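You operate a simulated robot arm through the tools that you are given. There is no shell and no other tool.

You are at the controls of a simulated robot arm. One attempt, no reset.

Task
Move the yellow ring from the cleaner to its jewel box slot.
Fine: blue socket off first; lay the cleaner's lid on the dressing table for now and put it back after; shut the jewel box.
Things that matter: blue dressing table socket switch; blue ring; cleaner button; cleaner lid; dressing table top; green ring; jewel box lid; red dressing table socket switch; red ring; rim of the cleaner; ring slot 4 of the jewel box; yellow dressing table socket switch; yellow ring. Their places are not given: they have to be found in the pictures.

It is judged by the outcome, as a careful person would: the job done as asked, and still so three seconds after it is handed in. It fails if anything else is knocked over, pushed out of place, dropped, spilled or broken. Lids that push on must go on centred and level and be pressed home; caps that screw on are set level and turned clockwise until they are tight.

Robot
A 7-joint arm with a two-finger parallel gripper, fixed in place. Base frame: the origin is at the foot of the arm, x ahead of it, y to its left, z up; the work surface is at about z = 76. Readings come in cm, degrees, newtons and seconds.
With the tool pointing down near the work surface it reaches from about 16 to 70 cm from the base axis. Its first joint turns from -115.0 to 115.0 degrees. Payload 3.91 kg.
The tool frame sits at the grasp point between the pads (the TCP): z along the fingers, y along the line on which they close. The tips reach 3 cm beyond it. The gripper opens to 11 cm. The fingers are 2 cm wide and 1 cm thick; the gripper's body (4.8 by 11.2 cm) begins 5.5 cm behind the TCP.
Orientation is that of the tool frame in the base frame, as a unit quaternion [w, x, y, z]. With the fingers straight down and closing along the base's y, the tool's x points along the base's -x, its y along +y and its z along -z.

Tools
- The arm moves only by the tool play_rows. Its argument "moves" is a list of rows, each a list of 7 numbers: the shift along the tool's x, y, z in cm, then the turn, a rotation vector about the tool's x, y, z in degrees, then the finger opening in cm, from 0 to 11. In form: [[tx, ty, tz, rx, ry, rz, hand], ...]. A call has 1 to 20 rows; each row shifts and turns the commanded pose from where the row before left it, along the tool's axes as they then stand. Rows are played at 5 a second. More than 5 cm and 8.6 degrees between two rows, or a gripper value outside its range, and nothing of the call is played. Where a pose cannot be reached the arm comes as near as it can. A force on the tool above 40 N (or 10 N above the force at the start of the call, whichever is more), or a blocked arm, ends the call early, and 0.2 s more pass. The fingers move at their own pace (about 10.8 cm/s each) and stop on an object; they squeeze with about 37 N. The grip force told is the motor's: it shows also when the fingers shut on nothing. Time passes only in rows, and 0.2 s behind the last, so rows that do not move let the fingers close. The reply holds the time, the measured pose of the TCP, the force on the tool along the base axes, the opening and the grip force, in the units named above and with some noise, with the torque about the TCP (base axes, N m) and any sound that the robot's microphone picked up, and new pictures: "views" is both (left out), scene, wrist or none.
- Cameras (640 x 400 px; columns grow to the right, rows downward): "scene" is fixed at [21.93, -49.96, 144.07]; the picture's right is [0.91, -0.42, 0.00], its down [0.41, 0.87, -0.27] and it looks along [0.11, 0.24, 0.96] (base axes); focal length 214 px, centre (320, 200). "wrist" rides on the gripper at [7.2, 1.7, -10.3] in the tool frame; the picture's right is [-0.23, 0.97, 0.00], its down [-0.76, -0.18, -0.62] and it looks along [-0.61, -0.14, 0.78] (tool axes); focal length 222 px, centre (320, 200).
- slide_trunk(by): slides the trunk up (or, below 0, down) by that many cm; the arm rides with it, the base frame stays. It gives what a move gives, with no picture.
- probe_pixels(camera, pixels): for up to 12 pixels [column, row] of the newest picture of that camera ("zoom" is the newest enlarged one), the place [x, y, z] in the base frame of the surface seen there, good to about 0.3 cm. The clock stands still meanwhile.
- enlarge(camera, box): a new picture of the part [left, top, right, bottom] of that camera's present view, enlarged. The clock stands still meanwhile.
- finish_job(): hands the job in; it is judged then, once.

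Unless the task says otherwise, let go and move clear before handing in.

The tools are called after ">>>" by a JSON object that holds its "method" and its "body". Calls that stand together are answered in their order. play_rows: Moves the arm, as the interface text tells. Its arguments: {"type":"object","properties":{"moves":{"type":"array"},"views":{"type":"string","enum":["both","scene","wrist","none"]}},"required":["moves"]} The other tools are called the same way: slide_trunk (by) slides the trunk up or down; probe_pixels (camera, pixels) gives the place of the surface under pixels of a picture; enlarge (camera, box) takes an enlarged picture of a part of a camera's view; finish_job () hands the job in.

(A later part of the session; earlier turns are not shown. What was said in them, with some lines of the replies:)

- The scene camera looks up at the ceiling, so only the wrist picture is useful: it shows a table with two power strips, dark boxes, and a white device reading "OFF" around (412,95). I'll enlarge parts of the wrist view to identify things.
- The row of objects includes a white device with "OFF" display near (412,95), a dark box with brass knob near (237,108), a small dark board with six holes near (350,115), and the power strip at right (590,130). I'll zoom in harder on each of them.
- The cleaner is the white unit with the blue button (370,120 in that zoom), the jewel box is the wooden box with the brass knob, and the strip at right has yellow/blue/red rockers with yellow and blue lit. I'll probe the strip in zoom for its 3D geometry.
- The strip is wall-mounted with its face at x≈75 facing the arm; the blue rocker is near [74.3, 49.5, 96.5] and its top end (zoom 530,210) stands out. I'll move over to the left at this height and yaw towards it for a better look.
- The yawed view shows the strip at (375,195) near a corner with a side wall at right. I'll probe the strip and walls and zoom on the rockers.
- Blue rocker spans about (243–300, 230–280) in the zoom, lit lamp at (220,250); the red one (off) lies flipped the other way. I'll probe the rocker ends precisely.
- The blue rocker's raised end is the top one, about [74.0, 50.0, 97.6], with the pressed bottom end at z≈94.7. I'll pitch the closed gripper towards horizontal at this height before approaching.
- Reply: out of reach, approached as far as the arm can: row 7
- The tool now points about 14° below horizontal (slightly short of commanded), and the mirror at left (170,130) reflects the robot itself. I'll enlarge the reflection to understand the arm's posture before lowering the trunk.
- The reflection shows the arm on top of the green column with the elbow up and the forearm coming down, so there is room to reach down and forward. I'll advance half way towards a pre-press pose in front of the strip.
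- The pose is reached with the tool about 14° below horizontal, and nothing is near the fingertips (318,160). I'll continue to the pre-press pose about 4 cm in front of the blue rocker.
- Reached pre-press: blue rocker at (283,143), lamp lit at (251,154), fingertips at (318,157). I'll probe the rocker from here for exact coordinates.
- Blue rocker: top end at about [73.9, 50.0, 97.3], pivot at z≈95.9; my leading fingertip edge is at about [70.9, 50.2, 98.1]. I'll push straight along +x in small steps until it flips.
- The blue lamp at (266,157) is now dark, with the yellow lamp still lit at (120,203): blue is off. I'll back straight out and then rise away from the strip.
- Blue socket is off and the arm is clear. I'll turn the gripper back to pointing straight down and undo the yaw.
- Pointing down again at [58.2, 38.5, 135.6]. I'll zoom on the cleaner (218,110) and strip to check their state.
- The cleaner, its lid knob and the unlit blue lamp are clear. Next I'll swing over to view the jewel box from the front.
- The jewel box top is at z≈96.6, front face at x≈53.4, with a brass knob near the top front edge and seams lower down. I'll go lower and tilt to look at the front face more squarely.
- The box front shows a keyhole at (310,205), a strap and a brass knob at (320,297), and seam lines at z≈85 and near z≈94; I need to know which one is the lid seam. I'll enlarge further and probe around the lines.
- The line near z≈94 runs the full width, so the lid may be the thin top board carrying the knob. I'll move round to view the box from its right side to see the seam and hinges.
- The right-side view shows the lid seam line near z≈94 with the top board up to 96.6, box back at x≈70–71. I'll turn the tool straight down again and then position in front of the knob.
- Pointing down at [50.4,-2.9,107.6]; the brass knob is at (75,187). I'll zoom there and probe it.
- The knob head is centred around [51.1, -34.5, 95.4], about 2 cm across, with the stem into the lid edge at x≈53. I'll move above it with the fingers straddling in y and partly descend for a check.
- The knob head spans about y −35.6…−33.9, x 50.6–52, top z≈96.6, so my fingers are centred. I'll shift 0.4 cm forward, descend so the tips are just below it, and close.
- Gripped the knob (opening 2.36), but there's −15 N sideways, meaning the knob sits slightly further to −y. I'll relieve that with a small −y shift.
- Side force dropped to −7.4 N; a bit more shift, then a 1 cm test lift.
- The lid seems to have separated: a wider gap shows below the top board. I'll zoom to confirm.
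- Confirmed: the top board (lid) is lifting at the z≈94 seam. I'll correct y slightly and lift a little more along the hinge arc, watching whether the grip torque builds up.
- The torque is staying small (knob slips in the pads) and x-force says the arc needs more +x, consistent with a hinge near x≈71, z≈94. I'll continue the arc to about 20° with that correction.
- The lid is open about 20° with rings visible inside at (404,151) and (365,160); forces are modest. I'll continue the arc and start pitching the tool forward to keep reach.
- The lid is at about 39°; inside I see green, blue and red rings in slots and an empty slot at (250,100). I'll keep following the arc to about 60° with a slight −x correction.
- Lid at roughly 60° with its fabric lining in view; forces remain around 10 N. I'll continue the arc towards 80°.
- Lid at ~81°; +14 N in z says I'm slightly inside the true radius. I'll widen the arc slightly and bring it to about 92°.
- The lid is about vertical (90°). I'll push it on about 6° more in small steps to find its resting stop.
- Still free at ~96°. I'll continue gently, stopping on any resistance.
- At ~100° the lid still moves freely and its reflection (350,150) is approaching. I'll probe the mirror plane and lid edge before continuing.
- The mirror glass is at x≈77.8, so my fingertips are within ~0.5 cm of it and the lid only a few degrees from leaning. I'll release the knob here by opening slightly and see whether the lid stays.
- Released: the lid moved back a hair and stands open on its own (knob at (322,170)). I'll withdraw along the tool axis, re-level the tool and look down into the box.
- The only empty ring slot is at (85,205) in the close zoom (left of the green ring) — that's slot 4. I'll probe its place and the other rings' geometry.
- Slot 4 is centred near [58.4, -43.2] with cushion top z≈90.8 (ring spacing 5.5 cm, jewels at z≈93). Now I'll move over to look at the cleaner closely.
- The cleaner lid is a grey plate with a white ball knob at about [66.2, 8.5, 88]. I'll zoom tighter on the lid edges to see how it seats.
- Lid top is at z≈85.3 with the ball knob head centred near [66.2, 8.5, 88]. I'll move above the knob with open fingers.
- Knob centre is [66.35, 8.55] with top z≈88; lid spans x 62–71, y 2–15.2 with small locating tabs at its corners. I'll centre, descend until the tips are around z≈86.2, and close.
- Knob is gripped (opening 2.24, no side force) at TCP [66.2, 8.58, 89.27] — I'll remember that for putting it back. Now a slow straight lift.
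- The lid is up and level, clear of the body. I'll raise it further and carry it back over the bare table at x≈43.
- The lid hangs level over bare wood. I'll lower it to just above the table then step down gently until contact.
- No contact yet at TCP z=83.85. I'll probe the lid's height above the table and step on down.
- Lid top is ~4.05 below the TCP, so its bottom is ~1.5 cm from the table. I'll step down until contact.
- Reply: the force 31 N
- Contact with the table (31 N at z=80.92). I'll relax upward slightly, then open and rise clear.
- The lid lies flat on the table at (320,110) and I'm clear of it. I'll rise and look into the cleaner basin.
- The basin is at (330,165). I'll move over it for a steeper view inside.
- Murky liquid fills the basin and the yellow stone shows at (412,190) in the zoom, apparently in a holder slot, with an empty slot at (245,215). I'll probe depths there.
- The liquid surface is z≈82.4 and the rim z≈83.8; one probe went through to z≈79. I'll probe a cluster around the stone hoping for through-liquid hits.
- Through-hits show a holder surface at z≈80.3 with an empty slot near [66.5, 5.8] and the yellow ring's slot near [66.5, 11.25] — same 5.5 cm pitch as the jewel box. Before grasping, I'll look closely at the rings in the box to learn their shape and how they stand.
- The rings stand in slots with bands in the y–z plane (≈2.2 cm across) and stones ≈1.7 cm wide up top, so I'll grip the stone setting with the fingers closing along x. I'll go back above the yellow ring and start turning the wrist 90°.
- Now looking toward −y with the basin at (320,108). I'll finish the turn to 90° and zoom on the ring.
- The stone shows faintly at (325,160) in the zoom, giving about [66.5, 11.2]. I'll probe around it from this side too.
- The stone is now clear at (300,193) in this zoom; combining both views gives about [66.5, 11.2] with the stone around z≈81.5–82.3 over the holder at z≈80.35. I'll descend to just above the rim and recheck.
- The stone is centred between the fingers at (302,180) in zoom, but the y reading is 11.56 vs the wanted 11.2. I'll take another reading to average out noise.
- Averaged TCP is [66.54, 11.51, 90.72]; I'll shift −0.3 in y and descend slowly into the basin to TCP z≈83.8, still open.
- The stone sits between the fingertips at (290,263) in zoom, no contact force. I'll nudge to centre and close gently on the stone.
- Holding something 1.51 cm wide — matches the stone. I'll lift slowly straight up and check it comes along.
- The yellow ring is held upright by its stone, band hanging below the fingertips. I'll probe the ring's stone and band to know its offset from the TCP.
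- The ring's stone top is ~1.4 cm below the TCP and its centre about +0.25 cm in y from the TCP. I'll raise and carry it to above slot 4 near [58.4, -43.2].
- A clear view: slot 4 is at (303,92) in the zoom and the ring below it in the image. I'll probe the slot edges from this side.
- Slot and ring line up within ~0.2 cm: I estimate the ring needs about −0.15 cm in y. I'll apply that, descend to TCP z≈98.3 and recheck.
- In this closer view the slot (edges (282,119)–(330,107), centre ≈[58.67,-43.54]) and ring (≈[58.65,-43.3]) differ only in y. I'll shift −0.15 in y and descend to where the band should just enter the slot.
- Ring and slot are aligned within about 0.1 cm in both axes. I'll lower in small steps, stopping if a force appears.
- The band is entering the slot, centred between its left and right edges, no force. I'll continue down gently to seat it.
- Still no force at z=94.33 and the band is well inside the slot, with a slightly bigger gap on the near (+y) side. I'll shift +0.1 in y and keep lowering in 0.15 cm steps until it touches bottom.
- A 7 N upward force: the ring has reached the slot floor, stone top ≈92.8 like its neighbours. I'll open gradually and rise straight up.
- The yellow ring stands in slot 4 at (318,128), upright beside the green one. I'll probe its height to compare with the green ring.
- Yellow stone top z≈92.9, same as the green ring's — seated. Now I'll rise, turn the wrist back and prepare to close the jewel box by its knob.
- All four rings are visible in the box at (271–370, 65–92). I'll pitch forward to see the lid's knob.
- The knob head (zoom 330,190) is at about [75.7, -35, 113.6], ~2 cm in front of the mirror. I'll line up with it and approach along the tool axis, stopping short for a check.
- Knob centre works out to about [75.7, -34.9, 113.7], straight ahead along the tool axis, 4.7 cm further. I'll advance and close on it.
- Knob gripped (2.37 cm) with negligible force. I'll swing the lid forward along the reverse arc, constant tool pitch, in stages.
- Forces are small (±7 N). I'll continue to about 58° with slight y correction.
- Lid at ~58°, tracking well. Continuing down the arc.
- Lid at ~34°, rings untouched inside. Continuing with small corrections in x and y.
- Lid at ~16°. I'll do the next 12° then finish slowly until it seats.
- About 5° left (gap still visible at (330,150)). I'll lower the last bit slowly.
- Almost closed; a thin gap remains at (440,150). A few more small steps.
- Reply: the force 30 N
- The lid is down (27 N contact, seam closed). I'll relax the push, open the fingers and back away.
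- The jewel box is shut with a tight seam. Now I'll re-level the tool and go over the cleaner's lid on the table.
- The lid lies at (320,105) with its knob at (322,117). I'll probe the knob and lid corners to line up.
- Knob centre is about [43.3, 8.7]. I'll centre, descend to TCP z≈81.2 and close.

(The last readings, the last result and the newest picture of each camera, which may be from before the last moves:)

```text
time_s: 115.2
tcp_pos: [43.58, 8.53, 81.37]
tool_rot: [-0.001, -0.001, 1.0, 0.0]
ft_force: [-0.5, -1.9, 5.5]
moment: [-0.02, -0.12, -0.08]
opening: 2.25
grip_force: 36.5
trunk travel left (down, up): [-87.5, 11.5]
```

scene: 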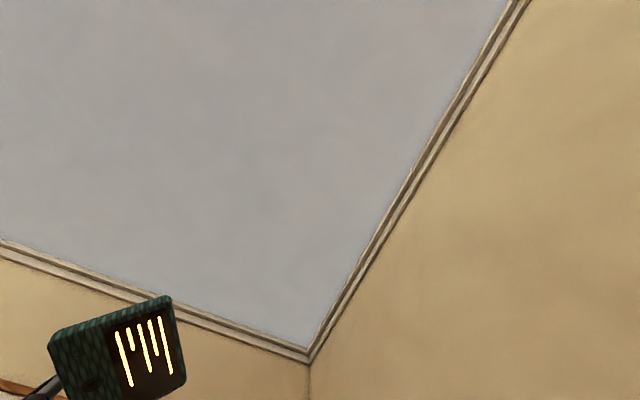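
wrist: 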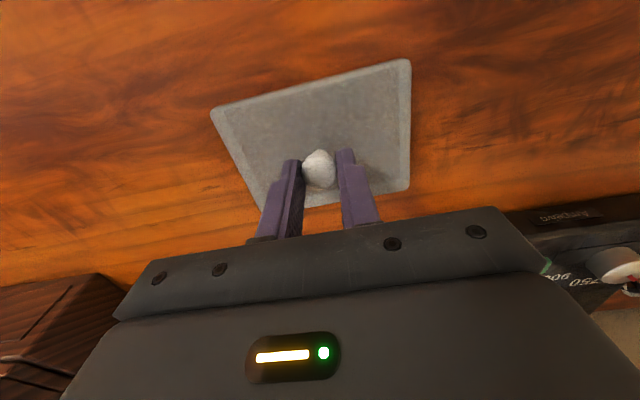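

Gripped at opening 2.25 with the TCP about 0.3 cm further +x on the knob than before, which I'll account for. Lifting slowly.

>>> {"method": "play_rows", "body": {"moves": [[0, 0, -0.5, 0, 0, 0, 1], [0, 0, -1, 0, 0, 0, 1], [0, 0, -2.5, 0, 0, 0, 1], [0, 0, -3, 0, 0, 0, 1], [0, 0, 0, 0, 0, 0, 1]], "views": "wrist"}}

>>> {"method": "play_rows", "body": {"moves": [[0, 0, 0, 0, 0, 0, 1]], "views": "none"}}

>>> {"method": "play_rows", "body": {"moves": [[0, 0, 0, 0, 0, 0, 1]], "views": "none"}}

```text
time_s: 116.4
tcp_pos: [43.21, 8.65, 88.26]
tool_rot: [-0.001, -0.002, 1.0, -0.001]
ft_force: [-0.5, -0.1, -0.2]
moment: [-0.01, 0.04, -0.02]
opening: 2.26
grip_force: 37.3
trunk travel left (down, up): [-87.5, 11.5]
```

wrist: 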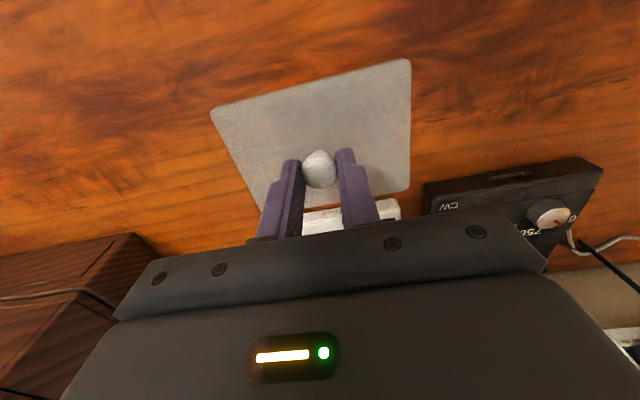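

```text
time_s: 116.8
tcp_pos: [43.42, 8.65, 88.33]
tool_rot: [-0.001, -0.002, 1.0, 0.0]
ft_force: [-0.6, -0.1, -1.4]
moment: [0.01, -0.03, 0.01]
opening: 2.27
grip_force: 37.4
trunk travel left (down, up): [-87.5, 11.5]
```

```text
time_s: 117.2
tcp_pos: [43.35, 8.61, 88.28]
tool_rot: [0.0, -0.002, 1.0, 0.0]
ft_force: [0.3, -0.9, -0.7]
moment: [0.01, 0.01, -0.03]
opening: 2.26
grip_force: 37.4
trunk travel left (down, up): [-87.5, 11.5]
```

Lid is level in the grip, mean TCP [43.33, 8.64, 88.29]. I'll carry it back up and over the cleaner, to TCP x≈66.45.

>>> {"method": "play_rows", "body": {"moves": [[0, 0, -4, 0, 0, 0, 1], [0, 0, -4, 0, 0, 0, 1], [0, 0, -4, 0, 0, 0, 1], [-3.85, -0.02, 0, 0, 0, 0, 1], [-3.85, -0.02, 0, 0, 0, 0, 1], [-3.85, -0.02, 0, 0, 0, 0, 1], [-3.85, -0.02, 0, 0, 0, 0, 1], [-3.85, -0.02, 0, 0, 0, 0, 1], [-3.85, -0.02, 0, 0, 0, 0, 1], [0, 0, 3, 0, 0, 0, 1], [0, 0, 2.5, 0, 0, 0, 1], [0, 0, 0, 0, 0, 0, 1]], "views": "wrist"}}

>>> {"method": "enlarge", "body": {"camera": "wrist", "box": [190, 30, 430, 220]}}

>>> {"method": "play_rows", "body": {"moves": [[0, 0, 0, 0, 0, 0, 1]], "views": "none"}}

```text
time_s: 119.8
tcp_pos: [66.54, 8.53, 94.84]
tool_rot: [0.0, -0.001, 1.0, -0.001]
ft_force: [-0.4, 0.0, -0.9]
moment: [-0.01, -0.01, -0.02]
opening: 2.25
grip_force: 36.6
trunk travel left (down, up): [-87.5, 11.5]
```

wrist: 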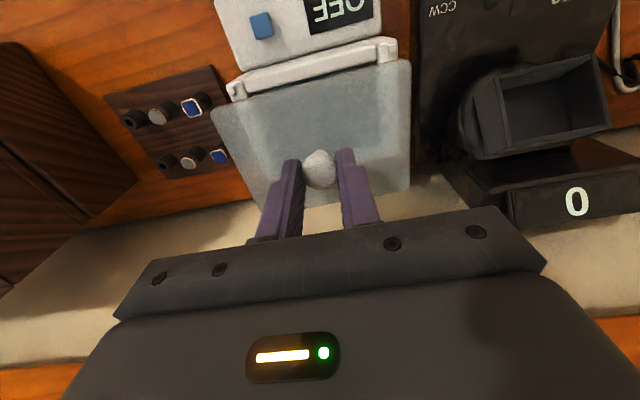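

```text
2.11 times, centred on (310, 125) of wrist
```

zoom: 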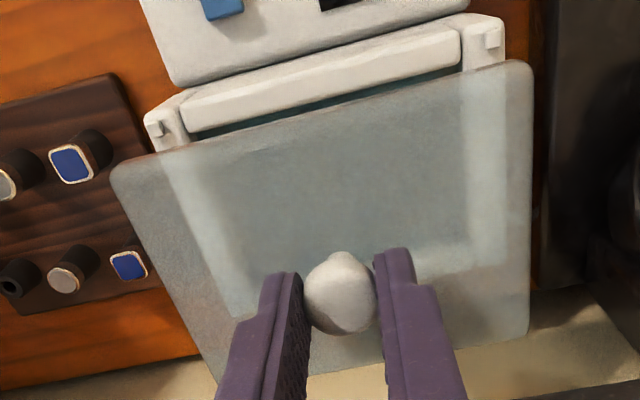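

```text
time_s: 120.2
tcp_pos: [66.46, 8.7, 94.89]
tool_rot: [-0.001, -0.002, 1.0, 0.0]
ft_force: [-0.7, 0.1, -0.6]
moment: [-0.02, -0.01, 0.01]
opening: 2.27
grip_force: 37.1
trunk travel left (down, up): [-87.5, 11.5]
```

The lid is over the basin with tabs visible at (160,128) and (490,40) in the zoom. I'll lower to about 1.3 cm above seating and check alignment against the tabs.

>>> {"method": "play_rows", "body": {"moves": [[0, 0, 2, 0, 0, 0, 1], [0, 0, 1.5, 0, 0, 0, 1], [0, 0, 0.8, 0, 0, 0, 1], [0, 0, 0, 0, 0, 0, 1]], "views": "wrist"}}

>>> {"method": "enlarge", "body": {"camera": "wrist", "box": [180, 20, 440, 220]}}

>>> {"method": "play_rows", "body": {"moves": [[0, 0, 0, 0, 0, 0, 1]], "views": "none"}}

```text
time_s: 121.2
tcp_pos: [66.33, 8.48, 90.57]
tool_rot: [0.0, -0.001, 1.0, 0.0]
ft_force: [-1.1, -0.3, 0.0]
moment: [-0.01, 0.0, 0.02]
opening: 2.25
grip_force: 37.3
trunk travel left (down, up): [-87.5, 11.5]
```

wrist: 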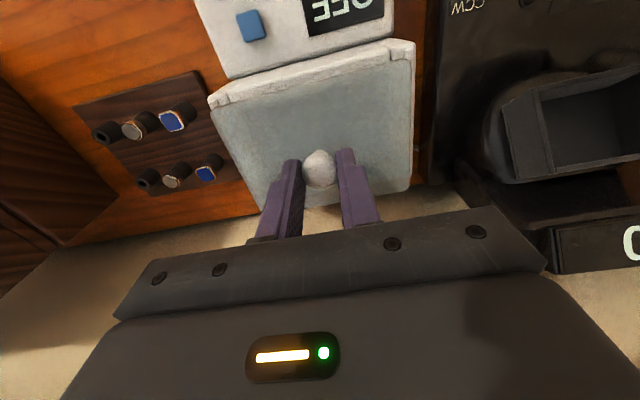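

```text
2.00 times, centred on (310, 120) of wrist
```

zoom: 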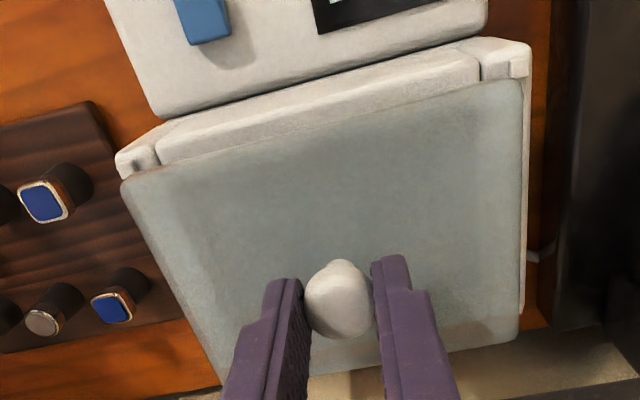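

```text
time_s: 121.6
tcp_pos: [66.37, 8.62, 90.59]
tool_rot: [-0.001, -0.001, 1.0, 0.001]
ft_force: [-0.4, 0.0, -1.3]
moment: [0.01, 0.01, 0.01]
opening: 2.27
grip_force: 37.2
trunk travel left (down, up): [-87.5, 11.5]
```

Computed lid corners ([61.8,2.7], [62.0,14.9], [71.2,14.9]) match where the seated lid was to within 0.1 cm. I'll lower it straight down onto its seat in small steps.

>>> {"method": "play_rows", "body": {"moves": [[0, 0, 0.4, 0, 0, 0, 1], [0, 0, 0.4, 0, 0, 0, 1], [0, 0, 0.25, 0, 0, 0, 1], [0, 0, 0, 0, 0, 0, 1]], "views": "none"}}

>>> {"method": "play_rows", "body": {"moves": [[0, 0, 0.15, 0, 0, 0, 1], [0, 0, 0.1, 0, 0, 0, 1], [0, 0, 0, 0, 0, 0, 1]], "views": "wrist"}}

>>> {"method": "enlarge", "body": {"camera": "wrist", "box": [180, 20, 440, 220]}}

```text
time_s: 122.6
tcp_pos: [66.42, 8.51, 89.4]
tool_rot: [-0.001, -0.001, 1.0, 0.0]
ft_force: [0.1, 0.6, -0.2]
moment: [0.03, -0.01, 0.05]
opening: 2.25
grip_force: 36.8
trunk travel left (down, up): [-87.5, 11.5]
```

```text
time_s: 123.4
tcp_pos: [66.39, 8.53, 89.3]
tool_rot: [-0.001, -0.001, 1.0, 0.001]
ft_force: [0.1, -1.2, -1.0]
moment: [-0.02, 0.0, 0.0]
opening: 2.25
grip_force: 37.3
trunk travel left (down, up): [-87.5, 11.5]
```

wrist: 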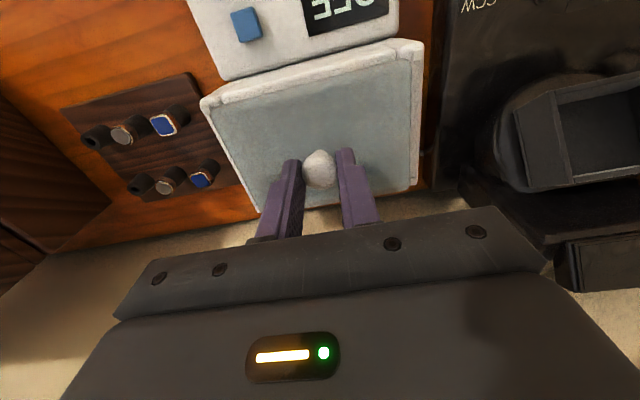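

```text
2.00 times, centred on (310, 120) of wrist
```

zoom: 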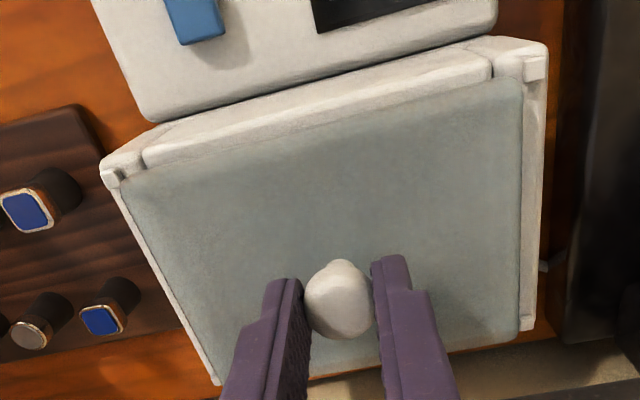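

Lid corners sit just inside the tabs on both sides (gaps ≈2 px each), still no contact force. I'll continue down in small steps until it seats.

>>> {"method": "play_rows", "body": {"moves": [[0, 0, 0.15, 0, 0, 0, 1], [0, 0, 0.1, 0, 0, 0, 1], [0, 0, 0, 0, 0, 0, 1]], "views": "none"}}

>>> {"method": "play_rows", "body": {"moves": [[0, 0, 0.15, 0, 0, 0, 1], [0, 0, 0, 0, 0, 0, 1]], "views": "none"}}

```text
time_s: 124.2
tcp_pos: [66.34, 8.45, 89.23]
tool_rot: [0.001, -0.001, 1.0, 0.0]
ft_force: [-0.4, -4.0, 13.9]
moment: [-0.12, 0.71, -0.01]
opening: 2.25
grip_force: 36.9
trunk travel left (down, up): [-87.5, 11.5]
```

```text
time_s: 124.8
tcp_pos: [66.44, 8.6, 89.08]
tool_rot: [0.002, -0.001, 1.0, 0.0]
ft_force: [1.8, -6.9, 27.5]
moment: [-0.14, 0.35, -0.04]
opening: 2.24
grip_force: 37.2
trunk travel left (down, up): [-87.5, 11.5]
```

Contact at TCP z≈89.15 with 27 N — same height as the original seated grip (89.27). Let me look before releasing.

>>> {"method": "play_rows", "body": {"moves": [[0, 0, 0, 0, 0, 0, 1]], "views": "wrist"}}

>>> {"method": "enlarge", "body": {"camera": "wrist", "box": [180, 20, 440, 220]}}

```text
time_s: 125.2
tcp_pos: [66.47, 8.62, 89.09]
tool_rot: [0.003, -0.001, 1.0, 0.0]
ft_force: [2.2, -2.9, 30.1]
moment: [-0.08, -0.35, 0.05]
opening: 2.27
grip_force: 37.1
trunk travel left (down, up): [-87.5, 11.5]
```

wrist: 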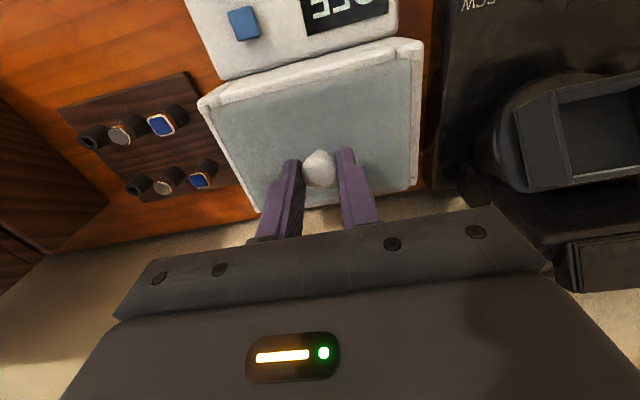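

```text
2.00 times, centred on (310, 120) of wrist
```

zoom: 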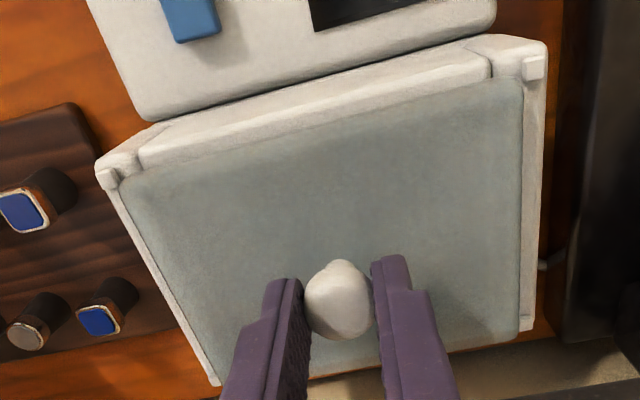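

The lid sits within the tabs. I'll relax, open and rise to inspect whether it's level and home.

>>> {"method": "play_rows", "body": {"moves": [[0, 0, -0.3, 0, 0, 0, 1], [0, 0, 0, 0, 0, 0, 2.6], [0, 0, 0, 0, 0, 0, 3.4], [0, 0, 0, 0, 0, 0, 4.5], [0, 0, -1.5, 0, 0, 0, 4.5], [0, 0, -3.5, 0, 0, 0, 4.5], [0, 0, -3.3, 0, 0, 0, 4.5], [0, 0, 0, 0, 0, 0, 4.5]], "views": "wrist"}}

>>> {"method": "enlarge", "body": {"camera": "wrist", "box": [225, 10, 415, 180]}}

>>> {"method": "probe_pixels", "body": {"camera": "wrist", "pixels": [[322, 123], [314, 125], [330, 122], [250, 78], [385, 45], [277, 160], [390, 140], [300, 100], [360, 100], [290, 150], [265, 95], [375, 70]]}}

```text
time_s: 127.0
tcp_pos: [66.44, 8.6, 97.3]
tool_rot: [-0.001, -0.001, 1.0, 0.0]
ft_force: [0.0, 0.2, 0.0]
moment: [-0.01, -0.01, -0.03]
opening: 4.47
grip_force: 0.0
trunk travel left (down, up): [-87.5, 11.5]
```

wrist: 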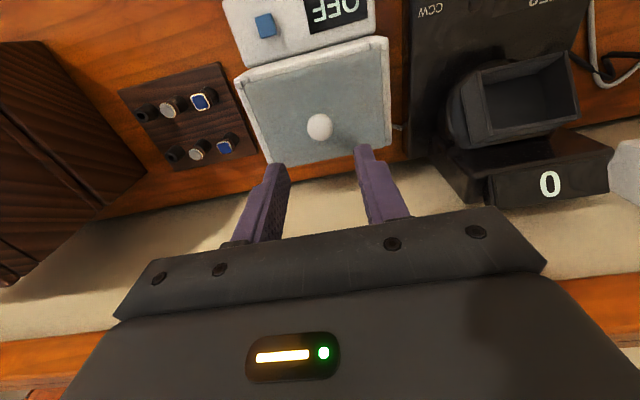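

```text
2.35 times, centred on (320, 95) of wrist
```

zoom: 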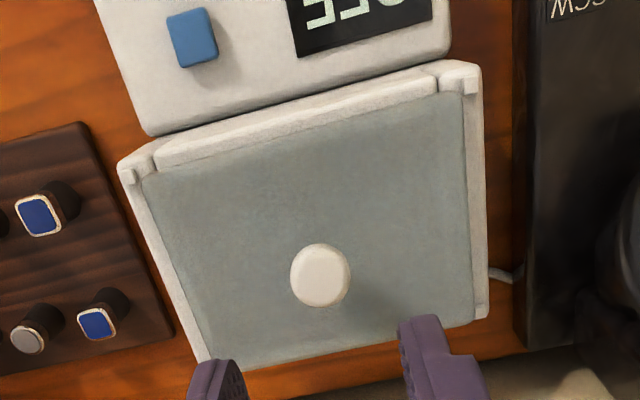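

```text
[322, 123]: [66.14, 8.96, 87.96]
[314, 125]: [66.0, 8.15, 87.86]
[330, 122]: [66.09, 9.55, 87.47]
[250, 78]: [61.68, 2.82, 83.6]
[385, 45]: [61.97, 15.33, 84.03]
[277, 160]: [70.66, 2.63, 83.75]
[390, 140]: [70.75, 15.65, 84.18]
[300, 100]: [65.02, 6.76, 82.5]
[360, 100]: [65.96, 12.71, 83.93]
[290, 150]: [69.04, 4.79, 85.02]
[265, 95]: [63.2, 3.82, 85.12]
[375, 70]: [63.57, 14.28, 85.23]
```

The lid is back: top z≈85.1–85.2 on all sides and knob top z≈87.9, the same as originally, inside its tabs. I'll move clear up to the start area and take a final overview.

>>> {"method": "play_rows", "body": {"moves": [[0, 0, -4, 0, 0, 0, 4.5], [0, 0, -4.5, 0, 0, 0, 4.5], [0, 0, -4.5, 0, 0, 0, 4.5], [1.8, -2.35, -3.8, 0, 0, 0, 4.5], [1.8, -2.35, -3.8, 0, 0, 0, 4.5], [1.8, -2.35, -3.8, 0, 0, 0, 4.5], [1.8, -2.35, -3.8, 0, 0, 0, 4.5], [1.8, -2.35, -3.8, 0, 0, 0, 4.5], [1.8, -2.35, -3.8, 0, 0, 0, 4.5], [3, -3, 0, 0, 0, 0, 4.5], [3, -3, 0, 0, 0, 0, 4.5], [0, 0, 0, 0, 0, 0, 4.5]], "views": "wrist"}}

>>> {"method": "enlarge", "body": {"camera": "wrist", "box": [300, 20, 640, 230]}}

>>> {"method": "enlarge", "body": {"camera": "wrist", "box": [100, 0, 400, 200]}}

```text
time_s: 129.6
tcp_pos: [49.67, -11.55, 133.15]
tool_rot: [-0.002, -0.001, 1.0, -0.001]
ft_force: [0.1, -0.1, 0.3]
moment: [-0.02, 0.02, 0.0]
opening: 4.53
grip_force: 0.0
trunk travel left (down, up): [-87.5, 11.5]
```

wrist: 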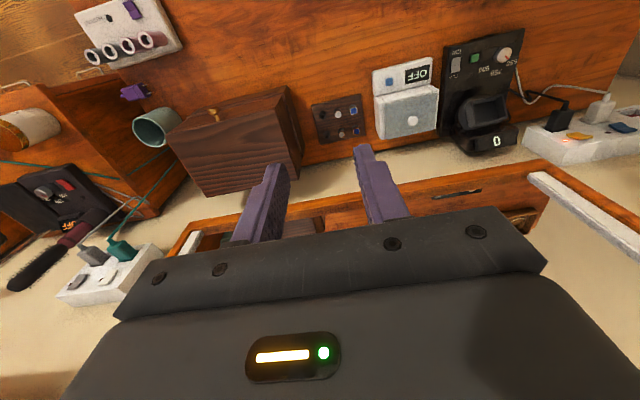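

```text
1.88 times, centred on (470, 125) of wrist
```

zoom: 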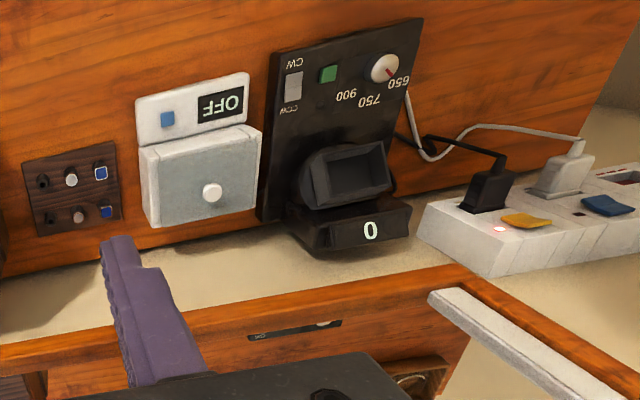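

```text
2.00 times, centred on (250, 100) of wrist
```

zoom: 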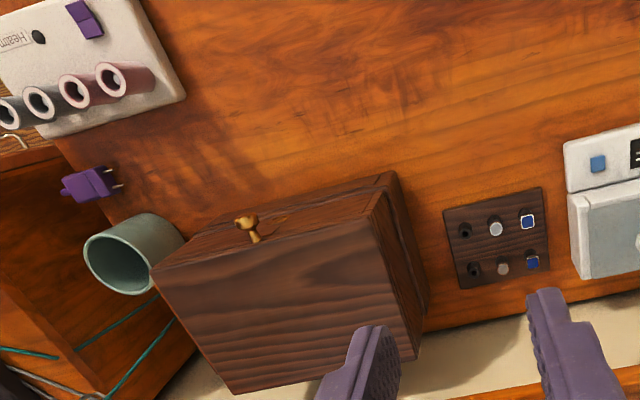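

Everything appears in order: cleaner lid on, jewel box shut, blue lamp dark and yellow still lit. A last probe checks the jewel box lid height and the cleaner lid level.

>>> {"method": "probe_pixels", "body": {"camera": "wrist", "pixels": [[190, 135], [270, 115], [240, 160], [215, 115], [385, 105], [430, 95], [390, 130], [432, 122], [410, 120]]}}

>>> {"method": "enlarge", "body": {"camera": "wrist", "box": [165, 75, 315, 205]}}

```text
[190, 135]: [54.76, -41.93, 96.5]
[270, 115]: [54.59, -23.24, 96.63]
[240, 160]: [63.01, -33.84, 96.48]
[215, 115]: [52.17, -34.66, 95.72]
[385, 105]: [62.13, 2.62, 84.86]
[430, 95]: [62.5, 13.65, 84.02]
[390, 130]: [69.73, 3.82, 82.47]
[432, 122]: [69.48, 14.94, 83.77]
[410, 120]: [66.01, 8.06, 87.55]
```

```text
3.08 times, centred on (240, 140) of wrist
```

zoom: 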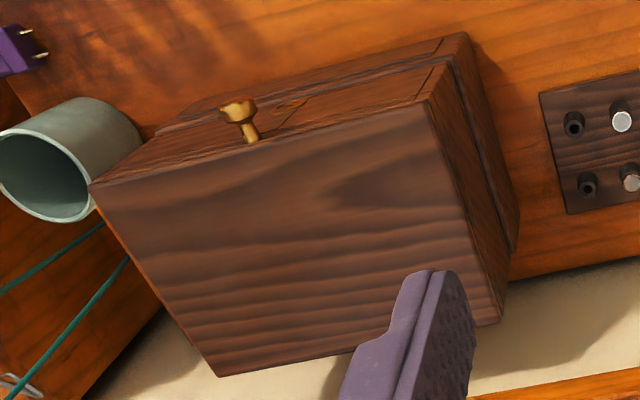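

The jewel box top reads z≈96.5 across its surface, as it did when closed at the start. The cleaner's lid is back in place, the blue socket's lamp is dark, and the gripper is empty and clear, so I'm handing the job in.

>>> {"method": "finish_job", "body": {}}

```text
The job is handed in.
```

The yellow ring is now in slot 4 of the jewel box, and I've handed the job in. I haven't seen how it was judged.

- **Blue socket:** I switched it off first. Its lamp is dark, and the yellow socket is still on.
- **Yellow ring:** It stands upright in slot 4, at the same height as the green ring next to it.
- **Cleaner lid:** I laid it on the dressing table while I took the ring out, then put it back. It sits inside its corner tabs at its original height, and I pressed it down with about 30 N.
- **Jewel box:** It is shut, and its top reads the same height as before I opened it.

I saw no sign of anything else being moved or knocked over. The cleaner's display still reads "OFF", as it did at the start.
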